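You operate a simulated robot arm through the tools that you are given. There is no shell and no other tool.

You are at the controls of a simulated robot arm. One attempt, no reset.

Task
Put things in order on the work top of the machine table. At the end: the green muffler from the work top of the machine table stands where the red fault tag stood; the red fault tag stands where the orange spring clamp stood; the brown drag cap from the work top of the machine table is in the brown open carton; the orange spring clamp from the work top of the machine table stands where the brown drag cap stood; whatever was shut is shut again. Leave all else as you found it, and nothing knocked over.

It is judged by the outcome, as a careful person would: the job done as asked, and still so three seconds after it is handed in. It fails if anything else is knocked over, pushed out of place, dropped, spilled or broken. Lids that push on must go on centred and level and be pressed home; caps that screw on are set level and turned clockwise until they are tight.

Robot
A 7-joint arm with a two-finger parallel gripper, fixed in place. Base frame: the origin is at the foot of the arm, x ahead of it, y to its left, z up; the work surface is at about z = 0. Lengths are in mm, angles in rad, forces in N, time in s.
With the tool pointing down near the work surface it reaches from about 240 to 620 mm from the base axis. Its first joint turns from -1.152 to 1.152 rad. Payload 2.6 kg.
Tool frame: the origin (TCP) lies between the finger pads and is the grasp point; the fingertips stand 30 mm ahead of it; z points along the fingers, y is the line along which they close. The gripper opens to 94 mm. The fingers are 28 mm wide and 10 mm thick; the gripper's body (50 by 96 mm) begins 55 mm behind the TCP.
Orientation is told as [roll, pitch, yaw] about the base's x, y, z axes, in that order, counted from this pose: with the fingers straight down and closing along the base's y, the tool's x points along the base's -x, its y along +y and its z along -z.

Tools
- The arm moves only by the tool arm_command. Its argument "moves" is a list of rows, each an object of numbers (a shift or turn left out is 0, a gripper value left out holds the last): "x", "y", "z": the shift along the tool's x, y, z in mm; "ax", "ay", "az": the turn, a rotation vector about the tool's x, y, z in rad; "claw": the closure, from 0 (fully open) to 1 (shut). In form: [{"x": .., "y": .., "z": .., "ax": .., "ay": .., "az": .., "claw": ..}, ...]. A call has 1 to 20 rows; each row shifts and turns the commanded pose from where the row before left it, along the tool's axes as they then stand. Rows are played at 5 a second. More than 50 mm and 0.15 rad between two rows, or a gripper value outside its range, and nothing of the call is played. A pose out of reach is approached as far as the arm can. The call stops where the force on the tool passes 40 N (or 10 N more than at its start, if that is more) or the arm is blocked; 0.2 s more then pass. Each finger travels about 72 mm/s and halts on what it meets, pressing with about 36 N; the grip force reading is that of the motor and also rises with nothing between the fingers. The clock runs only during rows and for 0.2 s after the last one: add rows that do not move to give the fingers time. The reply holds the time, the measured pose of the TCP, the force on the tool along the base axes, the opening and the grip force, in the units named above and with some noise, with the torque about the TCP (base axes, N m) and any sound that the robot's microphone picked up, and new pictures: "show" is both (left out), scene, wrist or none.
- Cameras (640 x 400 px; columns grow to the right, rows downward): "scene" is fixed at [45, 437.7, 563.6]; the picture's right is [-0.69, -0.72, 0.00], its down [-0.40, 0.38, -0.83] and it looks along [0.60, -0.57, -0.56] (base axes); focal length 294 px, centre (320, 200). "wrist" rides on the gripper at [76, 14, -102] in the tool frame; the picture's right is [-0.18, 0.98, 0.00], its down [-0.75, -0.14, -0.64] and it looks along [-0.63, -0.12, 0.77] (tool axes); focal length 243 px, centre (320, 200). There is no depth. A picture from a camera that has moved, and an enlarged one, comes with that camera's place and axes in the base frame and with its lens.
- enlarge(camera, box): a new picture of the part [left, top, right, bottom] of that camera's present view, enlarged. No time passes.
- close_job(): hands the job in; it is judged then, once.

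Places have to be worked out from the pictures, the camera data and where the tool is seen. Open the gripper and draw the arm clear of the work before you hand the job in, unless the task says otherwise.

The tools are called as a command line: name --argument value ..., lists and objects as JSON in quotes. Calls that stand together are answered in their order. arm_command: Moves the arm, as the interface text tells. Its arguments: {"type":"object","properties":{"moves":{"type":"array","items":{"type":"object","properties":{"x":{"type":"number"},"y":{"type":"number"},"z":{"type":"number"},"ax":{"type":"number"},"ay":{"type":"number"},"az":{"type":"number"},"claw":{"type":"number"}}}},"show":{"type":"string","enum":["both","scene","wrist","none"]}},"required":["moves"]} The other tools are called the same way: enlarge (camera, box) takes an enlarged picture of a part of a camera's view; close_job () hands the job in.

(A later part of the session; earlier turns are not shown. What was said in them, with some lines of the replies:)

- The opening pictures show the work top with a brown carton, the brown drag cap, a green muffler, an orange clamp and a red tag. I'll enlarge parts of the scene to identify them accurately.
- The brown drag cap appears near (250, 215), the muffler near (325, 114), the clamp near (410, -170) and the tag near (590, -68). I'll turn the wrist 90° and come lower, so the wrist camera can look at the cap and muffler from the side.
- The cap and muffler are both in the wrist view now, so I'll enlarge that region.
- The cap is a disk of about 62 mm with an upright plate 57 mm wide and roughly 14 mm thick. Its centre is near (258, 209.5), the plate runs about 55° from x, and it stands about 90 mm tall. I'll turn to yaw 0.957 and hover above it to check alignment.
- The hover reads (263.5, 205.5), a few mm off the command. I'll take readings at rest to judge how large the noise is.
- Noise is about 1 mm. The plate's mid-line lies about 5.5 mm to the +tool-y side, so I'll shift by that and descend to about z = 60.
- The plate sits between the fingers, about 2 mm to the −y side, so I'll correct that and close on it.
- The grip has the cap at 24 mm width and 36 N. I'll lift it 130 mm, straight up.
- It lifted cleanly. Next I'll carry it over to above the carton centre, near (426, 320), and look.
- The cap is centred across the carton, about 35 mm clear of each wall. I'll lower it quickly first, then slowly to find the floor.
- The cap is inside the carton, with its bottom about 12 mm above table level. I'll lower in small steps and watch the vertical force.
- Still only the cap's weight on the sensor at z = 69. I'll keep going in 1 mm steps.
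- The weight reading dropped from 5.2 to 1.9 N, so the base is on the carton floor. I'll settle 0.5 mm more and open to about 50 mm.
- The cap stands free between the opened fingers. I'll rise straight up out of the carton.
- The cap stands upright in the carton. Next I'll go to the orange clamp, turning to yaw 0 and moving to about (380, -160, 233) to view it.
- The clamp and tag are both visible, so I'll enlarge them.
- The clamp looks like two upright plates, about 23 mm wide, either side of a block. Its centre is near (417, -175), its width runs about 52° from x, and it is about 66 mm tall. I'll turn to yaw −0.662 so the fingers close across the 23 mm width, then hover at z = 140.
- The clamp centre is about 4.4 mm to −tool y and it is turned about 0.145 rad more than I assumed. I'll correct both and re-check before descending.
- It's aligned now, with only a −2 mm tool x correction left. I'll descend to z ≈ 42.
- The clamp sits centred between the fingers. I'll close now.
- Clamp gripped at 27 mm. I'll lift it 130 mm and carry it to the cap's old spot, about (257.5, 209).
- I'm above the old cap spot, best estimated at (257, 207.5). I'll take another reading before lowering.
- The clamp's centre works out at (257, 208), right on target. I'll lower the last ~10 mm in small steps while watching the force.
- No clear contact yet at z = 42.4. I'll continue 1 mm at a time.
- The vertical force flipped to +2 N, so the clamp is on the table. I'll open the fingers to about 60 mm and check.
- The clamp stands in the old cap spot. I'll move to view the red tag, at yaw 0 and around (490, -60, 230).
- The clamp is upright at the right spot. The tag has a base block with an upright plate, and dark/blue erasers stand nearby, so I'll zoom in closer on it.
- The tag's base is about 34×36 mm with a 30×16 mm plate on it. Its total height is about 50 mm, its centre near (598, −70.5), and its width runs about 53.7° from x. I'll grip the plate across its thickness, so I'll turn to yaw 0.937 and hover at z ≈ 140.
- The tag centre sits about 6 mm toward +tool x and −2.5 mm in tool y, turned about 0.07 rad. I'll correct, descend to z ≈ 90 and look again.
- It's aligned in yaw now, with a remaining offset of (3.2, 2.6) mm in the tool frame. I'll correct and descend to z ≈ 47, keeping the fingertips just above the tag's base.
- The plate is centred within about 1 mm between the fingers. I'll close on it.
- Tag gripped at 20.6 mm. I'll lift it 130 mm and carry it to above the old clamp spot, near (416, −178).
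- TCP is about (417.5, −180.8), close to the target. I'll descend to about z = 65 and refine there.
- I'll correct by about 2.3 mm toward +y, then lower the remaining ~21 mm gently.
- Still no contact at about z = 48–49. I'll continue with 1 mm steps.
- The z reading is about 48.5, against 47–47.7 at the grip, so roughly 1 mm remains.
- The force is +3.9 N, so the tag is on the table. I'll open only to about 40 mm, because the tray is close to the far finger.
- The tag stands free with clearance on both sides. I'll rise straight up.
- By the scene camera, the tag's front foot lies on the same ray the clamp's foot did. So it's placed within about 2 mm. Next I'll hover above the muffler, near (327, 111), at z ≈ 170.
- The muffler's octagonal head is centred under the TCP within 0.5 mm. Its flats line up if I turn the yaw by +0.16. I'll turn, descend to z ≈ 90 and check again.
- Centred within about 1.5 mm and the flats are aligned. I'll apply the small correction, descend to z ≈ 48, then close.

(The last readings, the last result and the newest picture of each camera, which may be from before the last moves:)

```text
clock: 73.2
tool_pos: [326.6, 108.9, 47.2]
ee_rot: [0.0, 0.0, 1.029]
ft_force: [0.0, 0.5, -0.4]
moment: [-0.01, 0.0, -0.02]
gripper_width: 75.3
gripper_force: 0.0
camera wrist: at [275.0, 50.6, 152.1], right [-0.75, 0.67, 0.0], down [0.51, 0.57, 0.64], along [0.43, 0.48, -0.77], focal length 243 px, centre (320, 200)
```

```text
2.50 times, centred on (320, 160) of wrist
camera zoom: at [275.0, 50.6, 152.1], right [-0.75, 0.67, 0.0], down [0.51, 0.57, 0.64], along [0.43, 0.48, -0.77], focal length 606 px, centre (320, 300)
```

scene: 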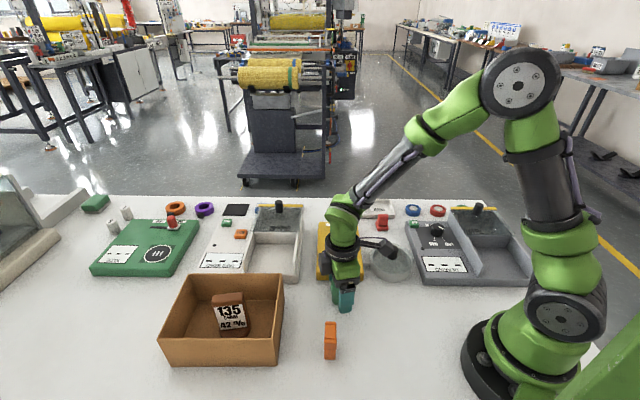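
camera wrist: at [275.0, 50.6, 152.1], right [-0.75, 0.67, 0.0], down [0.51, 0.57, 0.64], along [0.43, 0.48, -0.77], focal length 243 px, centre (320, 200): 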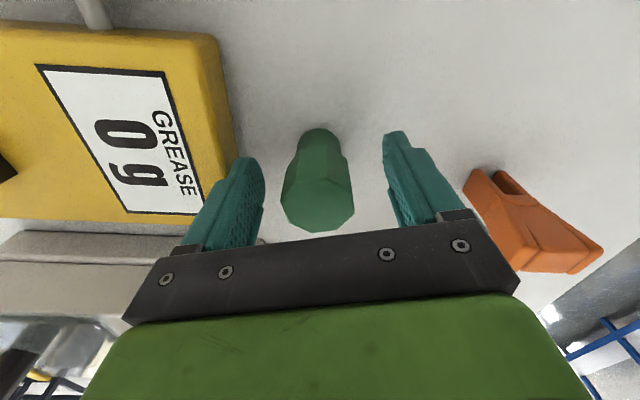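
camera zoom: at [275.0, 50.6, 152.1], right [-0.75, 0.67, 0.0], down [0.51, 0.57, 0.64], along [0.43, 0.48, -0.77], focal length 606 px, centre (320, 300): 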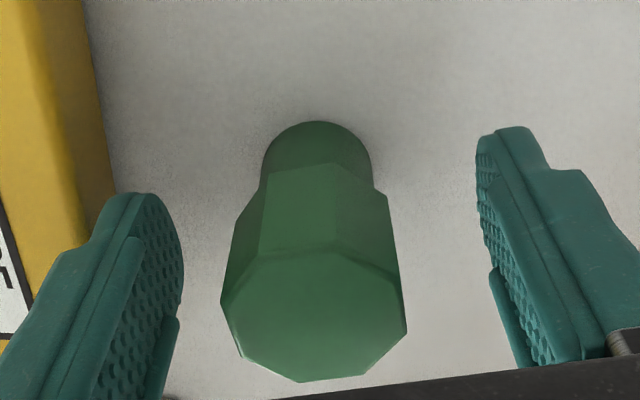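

The muffler is centred within about 1 mm. I'll close the fingers on the head.

arm_command --moves '[{"y": -1}, {"claw": 0.5}, {"claw": 1}, {"claw": 1}, {"claw": 1}]' --show "both"

enlarge --camera "wrist" --box '[240, 80, 400, 240]'

```text
clock: 74.4
tool_pos: [327.3, 109.3, 49.0]
ee_rot: [-0.001, 0.001, 1.028]
ft_force: [-0.9, 0.4, 1.4]
moment: [0.05, 0.06, -0.03]
gripper_width: 28.4
gripper_force: 36.3
camera wrist: at [275.4, 50.4, 153.0], right [-0.75, 0.67, 0.0], down [0.51, 0.57, 0.64], along [0.43, 0.48, -0.77], focal length 243 px, centre (320, 200)
```

scene: 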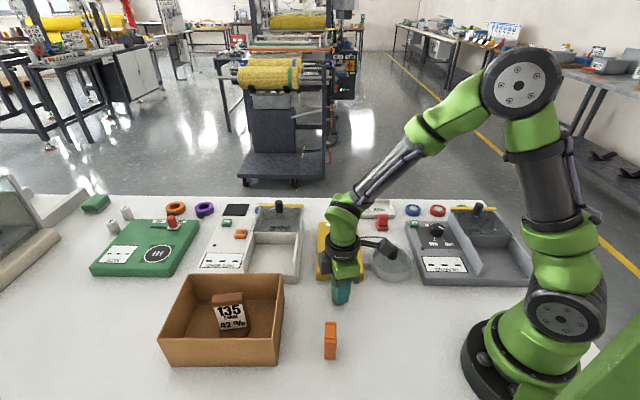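
wrist: 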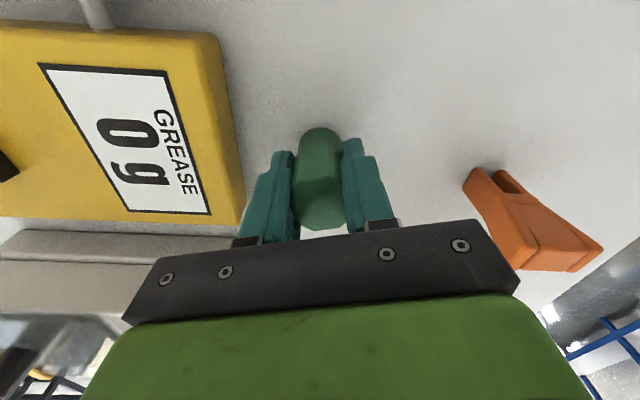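

```text
2.50 times, centred on (320, 160) of wrist
camera zoom: at [275.4, 50.4, 153.0], right [-0.75, 0.67, 0.0], down [0.51, 0.57, 0.64], along [0.43, 0.48, -0.77], focal length 606 px, centre (320, 300)
```

zoom: 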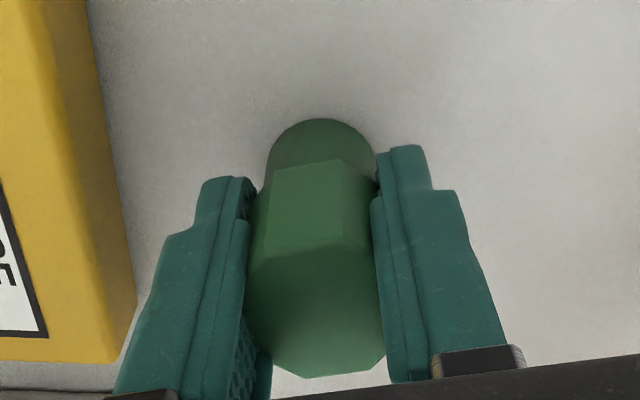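

The opening stopped at 28.4 mm, but I measured the head at about 35 mm. I'll look closer before lifting.

enlarge --camera "wrist" --box '[280, 115, 370, 240]'

enlarge --camera "scene" --box '[310, 250, 370, 320]'

```text
3.20 times, centred on (325, 178) of wrist
camera zoom: at [275.4, 50.4, 153.0], right [-0.75, 0.67, 0.0], down [0.51, 0.57, 0.64], along [0.43, 0.48, -0.77], focal length 776 px, centre (304, 272)
```

zoom: 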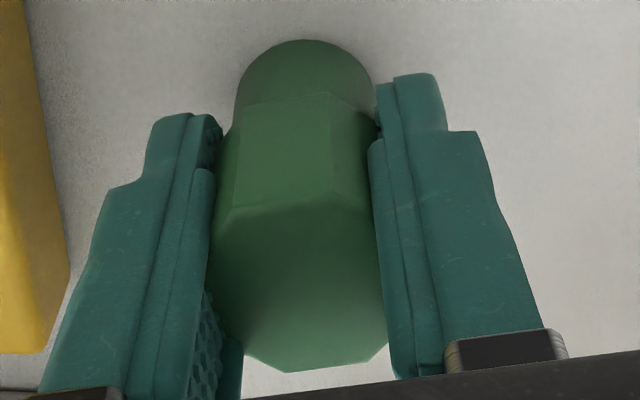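

```text
5.71 times, centred on (340, 285) of scene
camera zoom: at [45.0, 437.7, 563.6], right [-0.69, -0.72, 0.0], down [-0.4, 0.38, -0.83], along [0.6, -0.57, -0.56], focal length 1682 px, centre (206, -286)
```

zoom: 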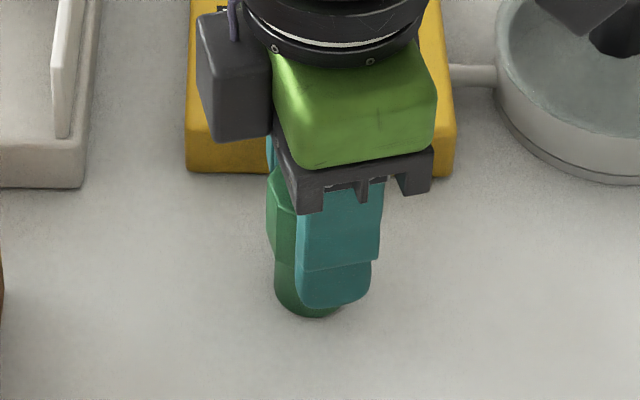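

The head shape itself looks unchanged. The fingers have closed on its 28 mm core, so the wider head only overlaps them in the picture. I'll lift gently and check the hold.

arm_command --moves '[{"z": -5}, {"z": -10}, {"z": -15}, {}]' --show "both"

enlarge --camera "scene" --box '[310, 230, 370, 320]'

enlarge --camera "wrist" --box '[280, 115, 370, 240]'

```text
clock: 75.4
tool_pos: [328.0, 110.3, 79.7]
ee_rot: [0.001, 0.0, 1.027]
ft_force: [-0.5, 1.2, -0.4]
moment: [0.0, 0.04, 0.0]
gripper_width: 28.7
gripper_force: 36.3
camera wrist: at [275.2, 51.9, 183.9], right [-0.75, 0.67, 0.0], down [0.51, 0.57, 0.64], along [0.43, 0.48, -0.77], focal length 243 px, centre (320, 200)
```

scene: 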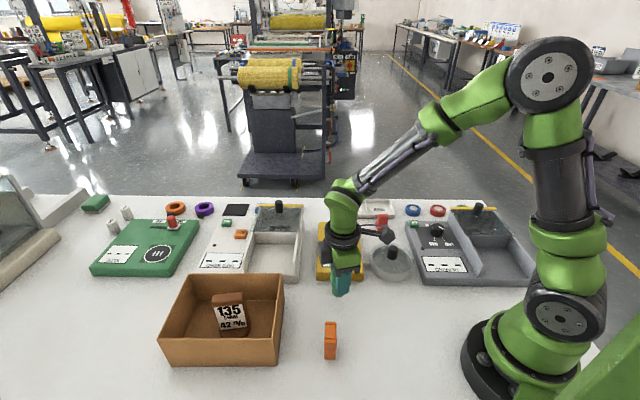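
wrist: 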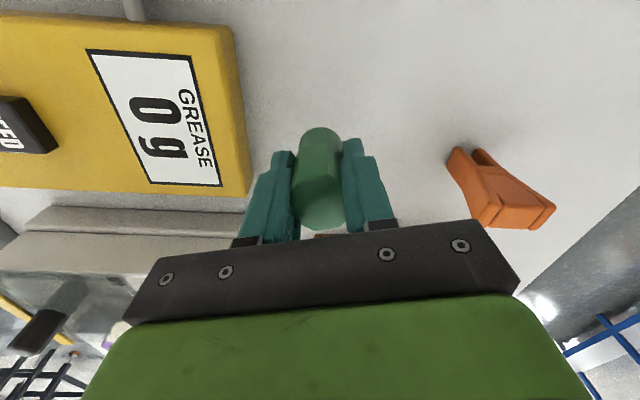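

```text
4.44 times, centred on (340, 275) of scene
camera zoom: at [45.0, 437.7, 563.6], right [-0.69, -0.72, 0.0], down [-0.4, 0.38, -0.83], along [0.6, -0.57, -0.56], focal length 1309 px, centre (231, -133)
```

zoom: 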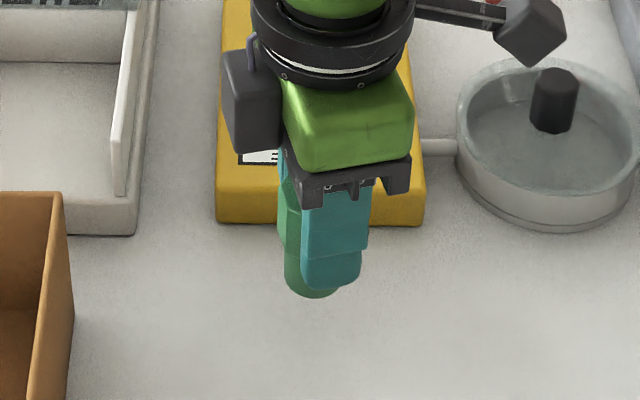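

```text
3.20 times, centred on (325, 178) of wrist
camera zoom: at [275.2, 51.9, 183.9], right [-0.75, 0.67, 0.0], down [0.51, 0.57, 0.64], along [0.43, 0.48, -0.77], focal length 776 px, centre (304, 272)
```

zoom: 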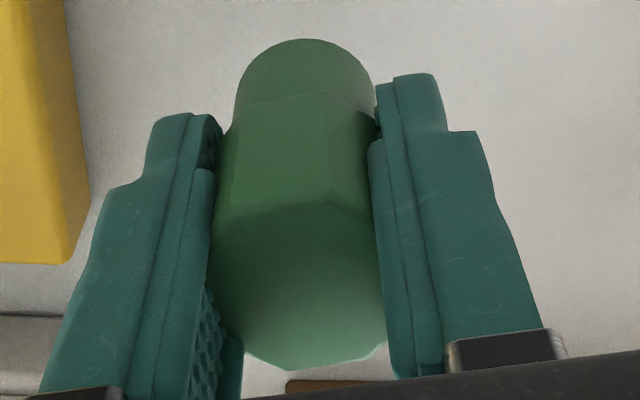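

The muffler is held rigidly and upright. I'll lift to z ≈ 150 and carry it to above the old tag spot, near (594.7, −75.3).

arm_command --moves '[{"z": -20}, {"z": -30}, {"z": -20}, {"x": 1.2, "y": -20}, {"x": 2.2, "y": -36}, {"x": 2.6, "y": -42}, {"x": 2.6, "y": -42}, {"x": 2.6, "y": -42}, {"x": 2.6, "y": -42}, {"x": 2.6, "y": -42}, {"x": 2.2, "y": -35}, {"x": 1.5, "y": -24.2}, {}, {}]' --show "both"

enlarge --camera "scene" --box '[270, 140, 370, 240]'

```text
clock: 78.4
tool_pos: [596.5, -74.6, 147.5]
ee_rot: [0.0, 0.001, 1.027]
ft_force: [-0.5, 0.3, -0.8]
moment: [0.02, 0.02, 0.01]
gripper_width: 28.4
gripper_force: 35.9
camera wrist: at [545.0, -132.4, 252.0], right [-0.75, 0.67, 0.0], down [0.51, 0.57, 0.64], along [0.43, 0.48, -0.77], focal length 243 px, centre (320, 200)
```

scene: 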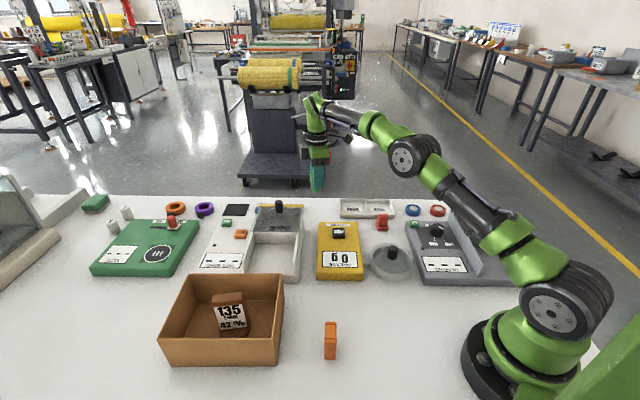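
wrist: 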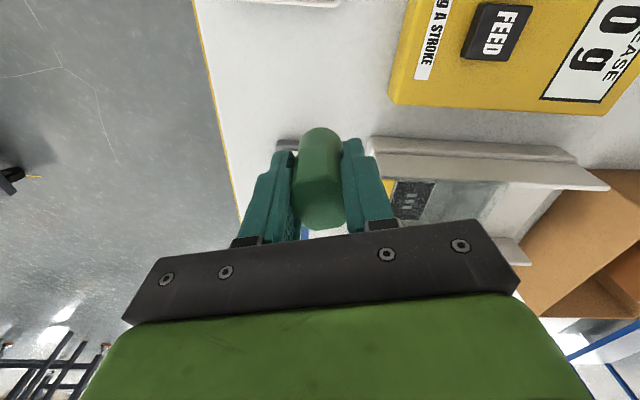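

```text
4.00 times, centred on (320, 190) of scene
camera zoom: at [45.1, 437.7, 563.6], right [-0.69, -0.72, 0.0], down [-0.4, 0.38, -0.83], along [0.6, -0.57, -0.56], focal length 1178 px, centre (320, 240)
```

zoom: 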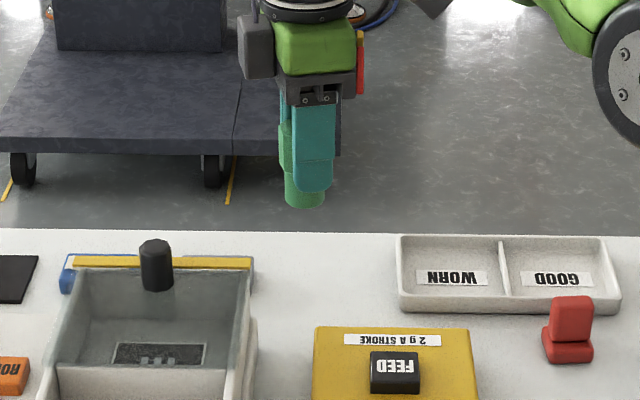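

I'm above the tag spot with free space below. I'll descend to about z = 62 and verify the position.

arm_command --moves '[{"z": 25}, {"z": 25}, {"z": 20}, {"z": 15}, {}, {}]' --show "both"

enlarge --camera "scene" --box '[280, 170, 350, 240]'

enlarge --camera "wrist" --box '[200, 60, 440, 240]'

```text
clock: 79.8
tool_pos: [596.2, -75.4, 64.9]
ee_rot: [-0.001, 0.0, 1.027]
ft_force: [0.7, -0.6, -1.1]
moment: [0.02, 0.0, -0.01]
gripper_width: 28.5
gripper_force: 35.7
camera wrist: at [544.6, -133.6, 168.1], right [-0.75, 0.67, 0.0], down [0.51, 0.57, 0.64], along [0.43, 0.48, -0.77], focal length 243 px, centre (320, 200)
```

scene: 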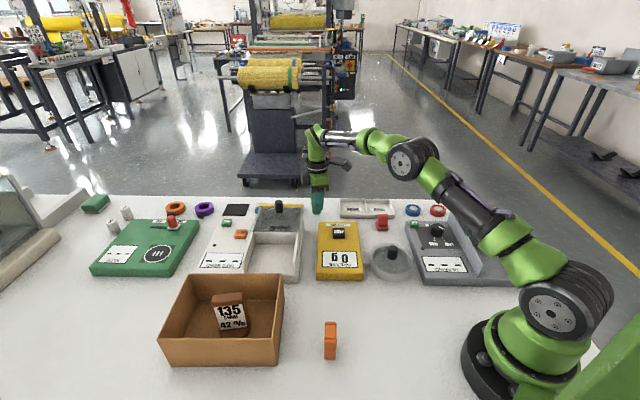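
wrist: 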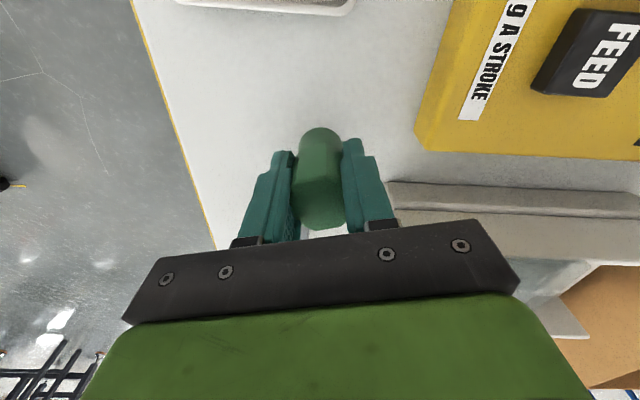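

```text
5.71 times, centred on (315, 205) of scene
camera zoom: at [45.0, 437.7, 563.6], right [-0.69, -0.72, 0.0], down [-0.4, 0.38, -0.83], along [0.6, -0.57, -0.56], focal length 1682 px, centre (349, 171)
```

zoom: 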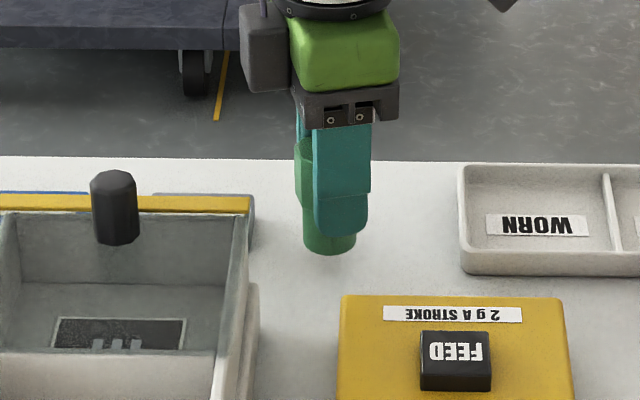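

```text
2.22 times, centred on (320, 150) of wrist
camera zoom: at [544.6, -133.6, 168.1], right [-0.75, 0.67, 0.0], down [0.51, 0.57, 0.64], along [0.43, 0.48, -0.77], focal length 539 px, centre (320, 311)
```

zoom: 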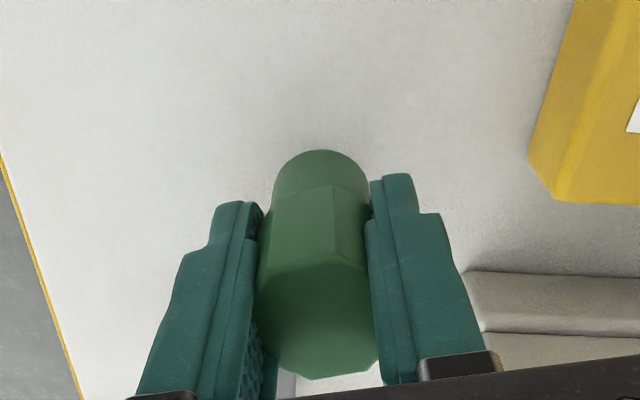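

The position is within about 1 mm. I'll make a tiny correction and lower slowly to the table.

arm_command --moves '[{"y": 1}, {"z": 5}, {"z": 4}, {"z": 3}, {}, {}]' --show "none"

arm_command --moves '[{"z": 1}, {}]' --show "none"

arm_command --moves '[{"z": 0.8}, {}]' --show "none"

```text
clock: 81.2
tool_pos: [594.6, -74.3, 51.4]
ee_rot: [0.001, 0.001, 1.028]
ft_force: [0.3, -0.1, -0.5]
moment: [-0.07, 0.02, -0.02]
gripper_width: 28.6
gripper_force: 36.1
```

```text
clock: 81.8
tool_pos: [596.3, -74.8, 51.5]
ee_rot: [0.0, -0.001, 1.029]
ft_force: [0.6, 1.4, -1.1]
moment: [-0.03, 0.0, -0.03]
gripper_width: 28.3
gripper_force: 35.5
```

```text
clock: 82.4
tool_pos: [595.0, -74.4, 49.4]
ee_rot: [-0.002, -0.002, 1.028]
ft_force: [0.4, -0.6, 2.7]
moment: [0.03, 0.03, -0.02]
gripper_width: 28.4
gripper_force: 36.3
```

The force rose to +2.7 N, which suggests contact. I'll confirm with a 0.4 mm step.

arm_command --moves '[{"z": 0.4}, {}]' --show "wrist"

```text
clock: 83.0
tool_pos: [594.8, -74.0, 48.8]
ee_rot: [-0.002, -0.002, 1.027]
ft_force: [-4.7, -0.6, 10.5]
moment: [0.07, 0.21, -0.01]
gripper_width: 28.3
gripper_force: 35.8
camera wrist: at [543.0, -132.6, 153.4], right [-0.75, 0.67, 0.0], down [0.51, 0.57, 0.64], along [0.43, 0.48, -0.77], focal length 243 px, centre (320, 200)
```

wrist: 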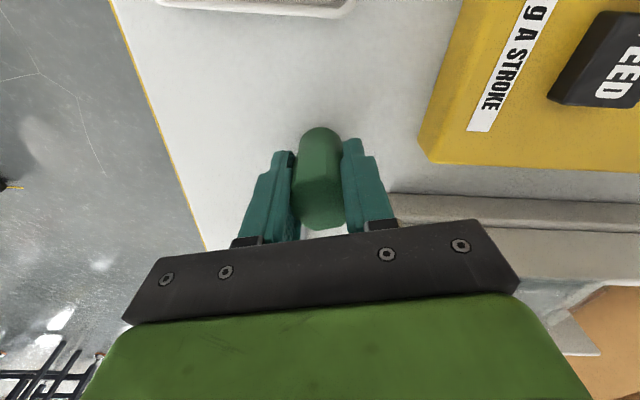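

It's firmly on the table at 10.5 N. I'll back off 0.5 mm to relieve the push, then open gently.

arm_command --moves '[{"z": -0.5}, {}, {"claw": 0.66}, {"claw": 0.55}, {"claw": 0.42}, {"claw": 0.34}, {}]' --show "both"

enlarge --camera "wrist" --box '[200, 60, 440, 240]'

enlarge --camera "scene" --box '[280, 170, 350, 240]'

```text
clock: 84.6
tool_pos: [594.3, -73.8, 48.3]
ee_rot: [-0.001, 0.0, 1.029]
ft_force: [-0.2, 0.1, -0.1]
moment: [0.0, -0.01, 0.02]
gripper_width: 62.1
gripper_force: 0.0
camera wrist: at [542.7, -132.5, 153.0], right [-0.75, 0.67, 0.0], down [0.51, 0.57, 0.64], along [0.43, 0.48, -0.77], focal length 243 px, centre (320, 200)
```

scene: 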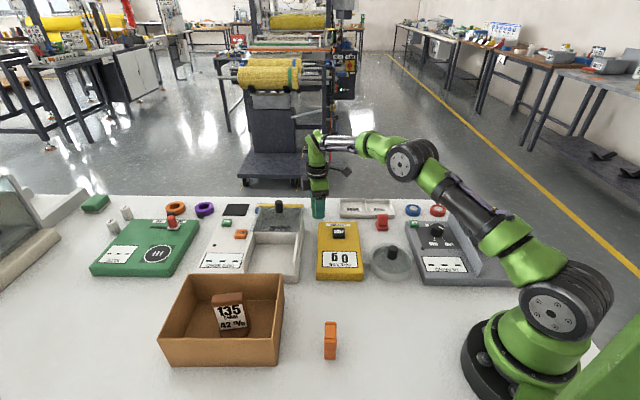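
wrist: 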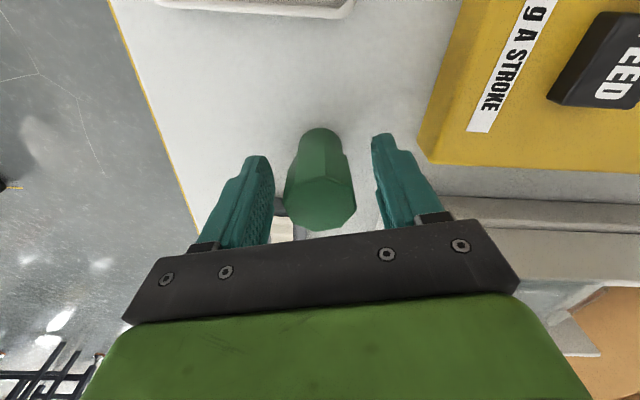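

```text
2.22 times, centred on (320, 150) of wrist
camera zoom: at [542.7, -132.5, 153.0], right [-0.75, 0.67, 0.0], down [0.51, 0.57, 0.64], along [0.43, 0.48, -0.77], focal length 539 px, centre (320, 311)
```

zoom: 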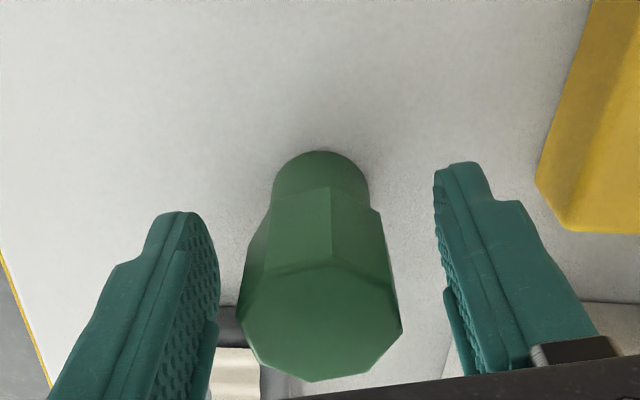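

```text
5.71 times, centred on (315, 205) of scene
camera zoom: at [45.0, 437.7, 563.6], right [-0.69, -0.72, 0.0], down [-0.4, 0.38, -0.83], along [0.6, -0.57, -0.56], focal length 1682 px, centre (349, 171)
```

zoom: 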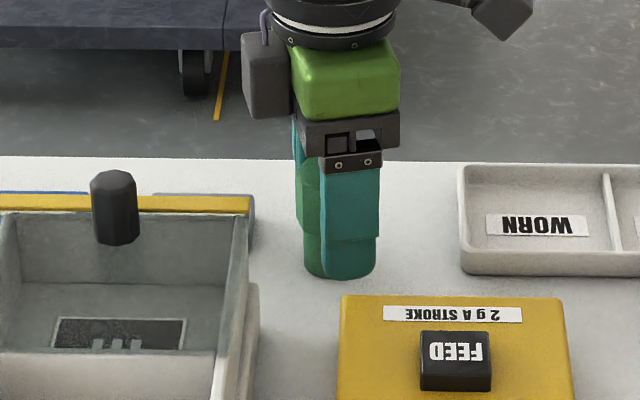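

The muffler stands upright between the open fingers. I'll rise straight up and clear.

arm_command --moves '[{"z": -8}, {"z": -20}, {"z": -30}, {"z": -30}, {"z": -30}, {}]' --show "both"

enlarge --camera "scene" --box '[280, 185, 360, 250]'

```text
clock: 86.0
tool_pos: [594.4, -76.0, 166.5]
ee_rot: [0.001, -0.001, 1.026]
ft_force: [0.5, -0.1, -0.5]
moment: [-0.02, 0.01, -0.01]
gripper_width: 61.9
gripper_force: 0.0
camera wrist: at [542.4, -133.7, 270.3], right [-0.75, 0.66, 0.0], down [0.51, 0.57, 0.64], along [0.43, 0.48, -0.77], focal length 243 px, centre (320, 200)
```

scene: 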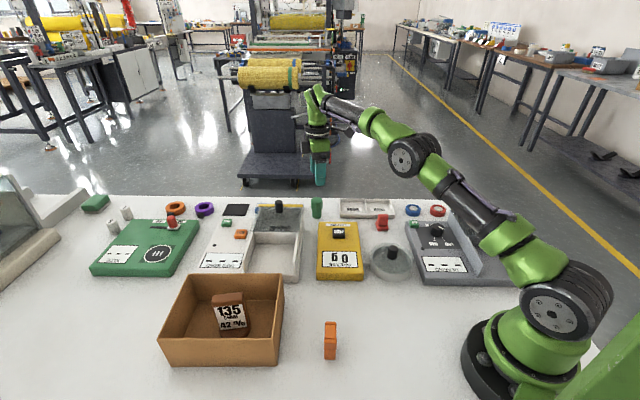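
wrist: 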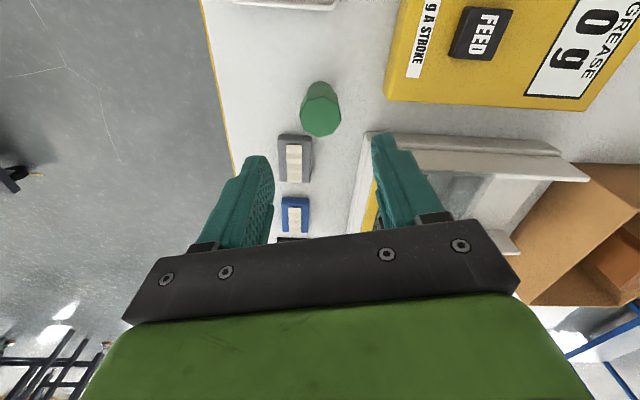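

```text
6.15 times, centred on (320, 218) of scene
camera zoom: at [45.0, 437.7, 563.6], right [-0.69, -0.72, 0.0], down [-0.4, 0.38, -0.83], along [0.6, -0.57, -0.56], focal length 1812 px, centre (320, 92)
```

zoom: 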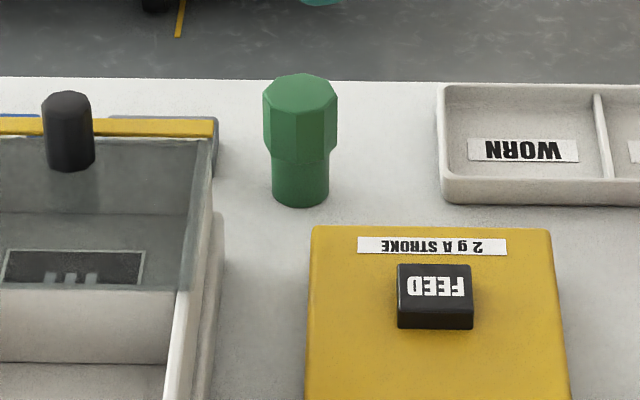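

The muffler stands where the tag was. I'll draw the arm up and back, clear of the work, for a final inspection.

arm_command --moves '[{"z": -30}, {"z": -20}, {"x": -8, "y": 32, "z": -15}, {"x": -9, "y": 36, "z": -15}, {"x": -9, "y": 36, "z": -15}, {"x": -9, "y": 36, "z": -15}, {"x": -9, "y": 36, "z": -15}, {"x": -9, "y": 36, "z": -15}, {"x": -8, "y": 35, "z": -15}, {"claw": 0}, {}, {}]' --show "both"

enlarge --camera "scene" --box '[80, 180, 320, 380]'

enlarge --camera "scene" --box '[290, 185, 540, 375]'

```text
clock: 88.6
tool_pos: [408.4, 119.8, 320.5]
ee_rot: [0.001, 0.001, 1.028]
ft_force: [0.8, 0.0, 0.4]
moment: [0.02, 0.02, 0.02]
gripper_width: 94.0
gripper_force: 0.0
out of reach, approached as far as the arm can: row 1, 2
camera wrist: at [357.2, 61.4, 424.4], right [-0.75, 0.67, 0.0], down [0.51, 0.57, 0.64], along [0.43, 0.48, -0.77], focal length 243 px, centre (320, 200)
```

scene: 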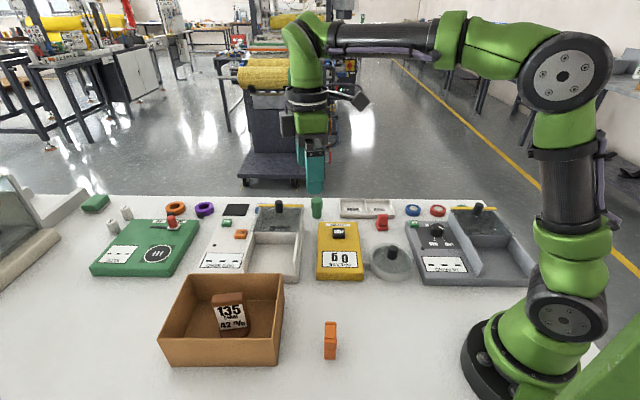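
wrist: 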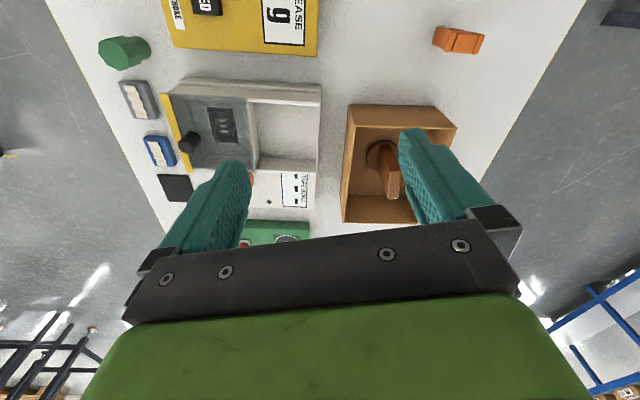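

```text
2.00 times, centred on (200, 280) of scene
camera zoom: at [45.0, 437.7, 563.6], right [-0.69, -0.72, 0.0], down [-0.4, 0.38, -0.83], along [0.6, -0.57, -0.56], focal length 589 px, centre (560, 40)
```

zoom: 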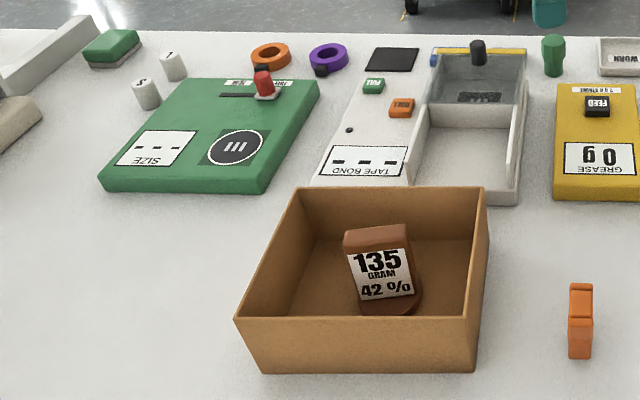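

```text
2.11 times, centred on (415, 280) of scene
camera zoom: at [45.0, 437.7, 563.6], right [-0.69, -0.72, 0.0], down [-0.4, 0.38, -0.83], along [0.6, -0.57, -0.56], focal length 620 px, centre (120, 32)
```

zoom: 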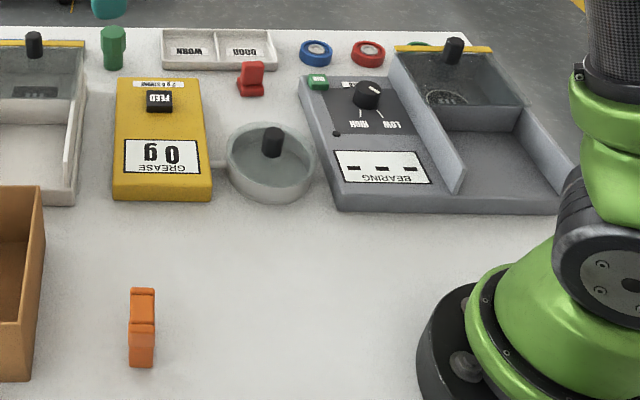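

All four items are upright in their new places: the cap in the carton, the clamp at the cap's old spot, the tag at the clamp's, and the muffler at the tag's. Lids, devices and the carton look unchanged, and the gripper is open and clear, so I'm handing the job in.

close_job

```text
The job is handed in.
```

The rearrangement is done and handed in; I haven't seen a verdict. The last pictures show every item upright, and placements should be within about 4 mm.

- **Brown drag cap:** standing upright in the open carton.
- **Orange spring clamp:** standing where the drag cap stood.
- **Red fault tag:** standing where the clamp stood, facing the same way as before.
- **Green muffler:** standing where the fault tag stood. The fingers closed to 28 mm on its roughly 35 mm head. It came out with no change of shape that I could see.

I did not open any lid, so nothing needed shutting again. The carton and the devices look unchanged in the final pictures. The gripper is open and the arm is drawn up clear of the work top.
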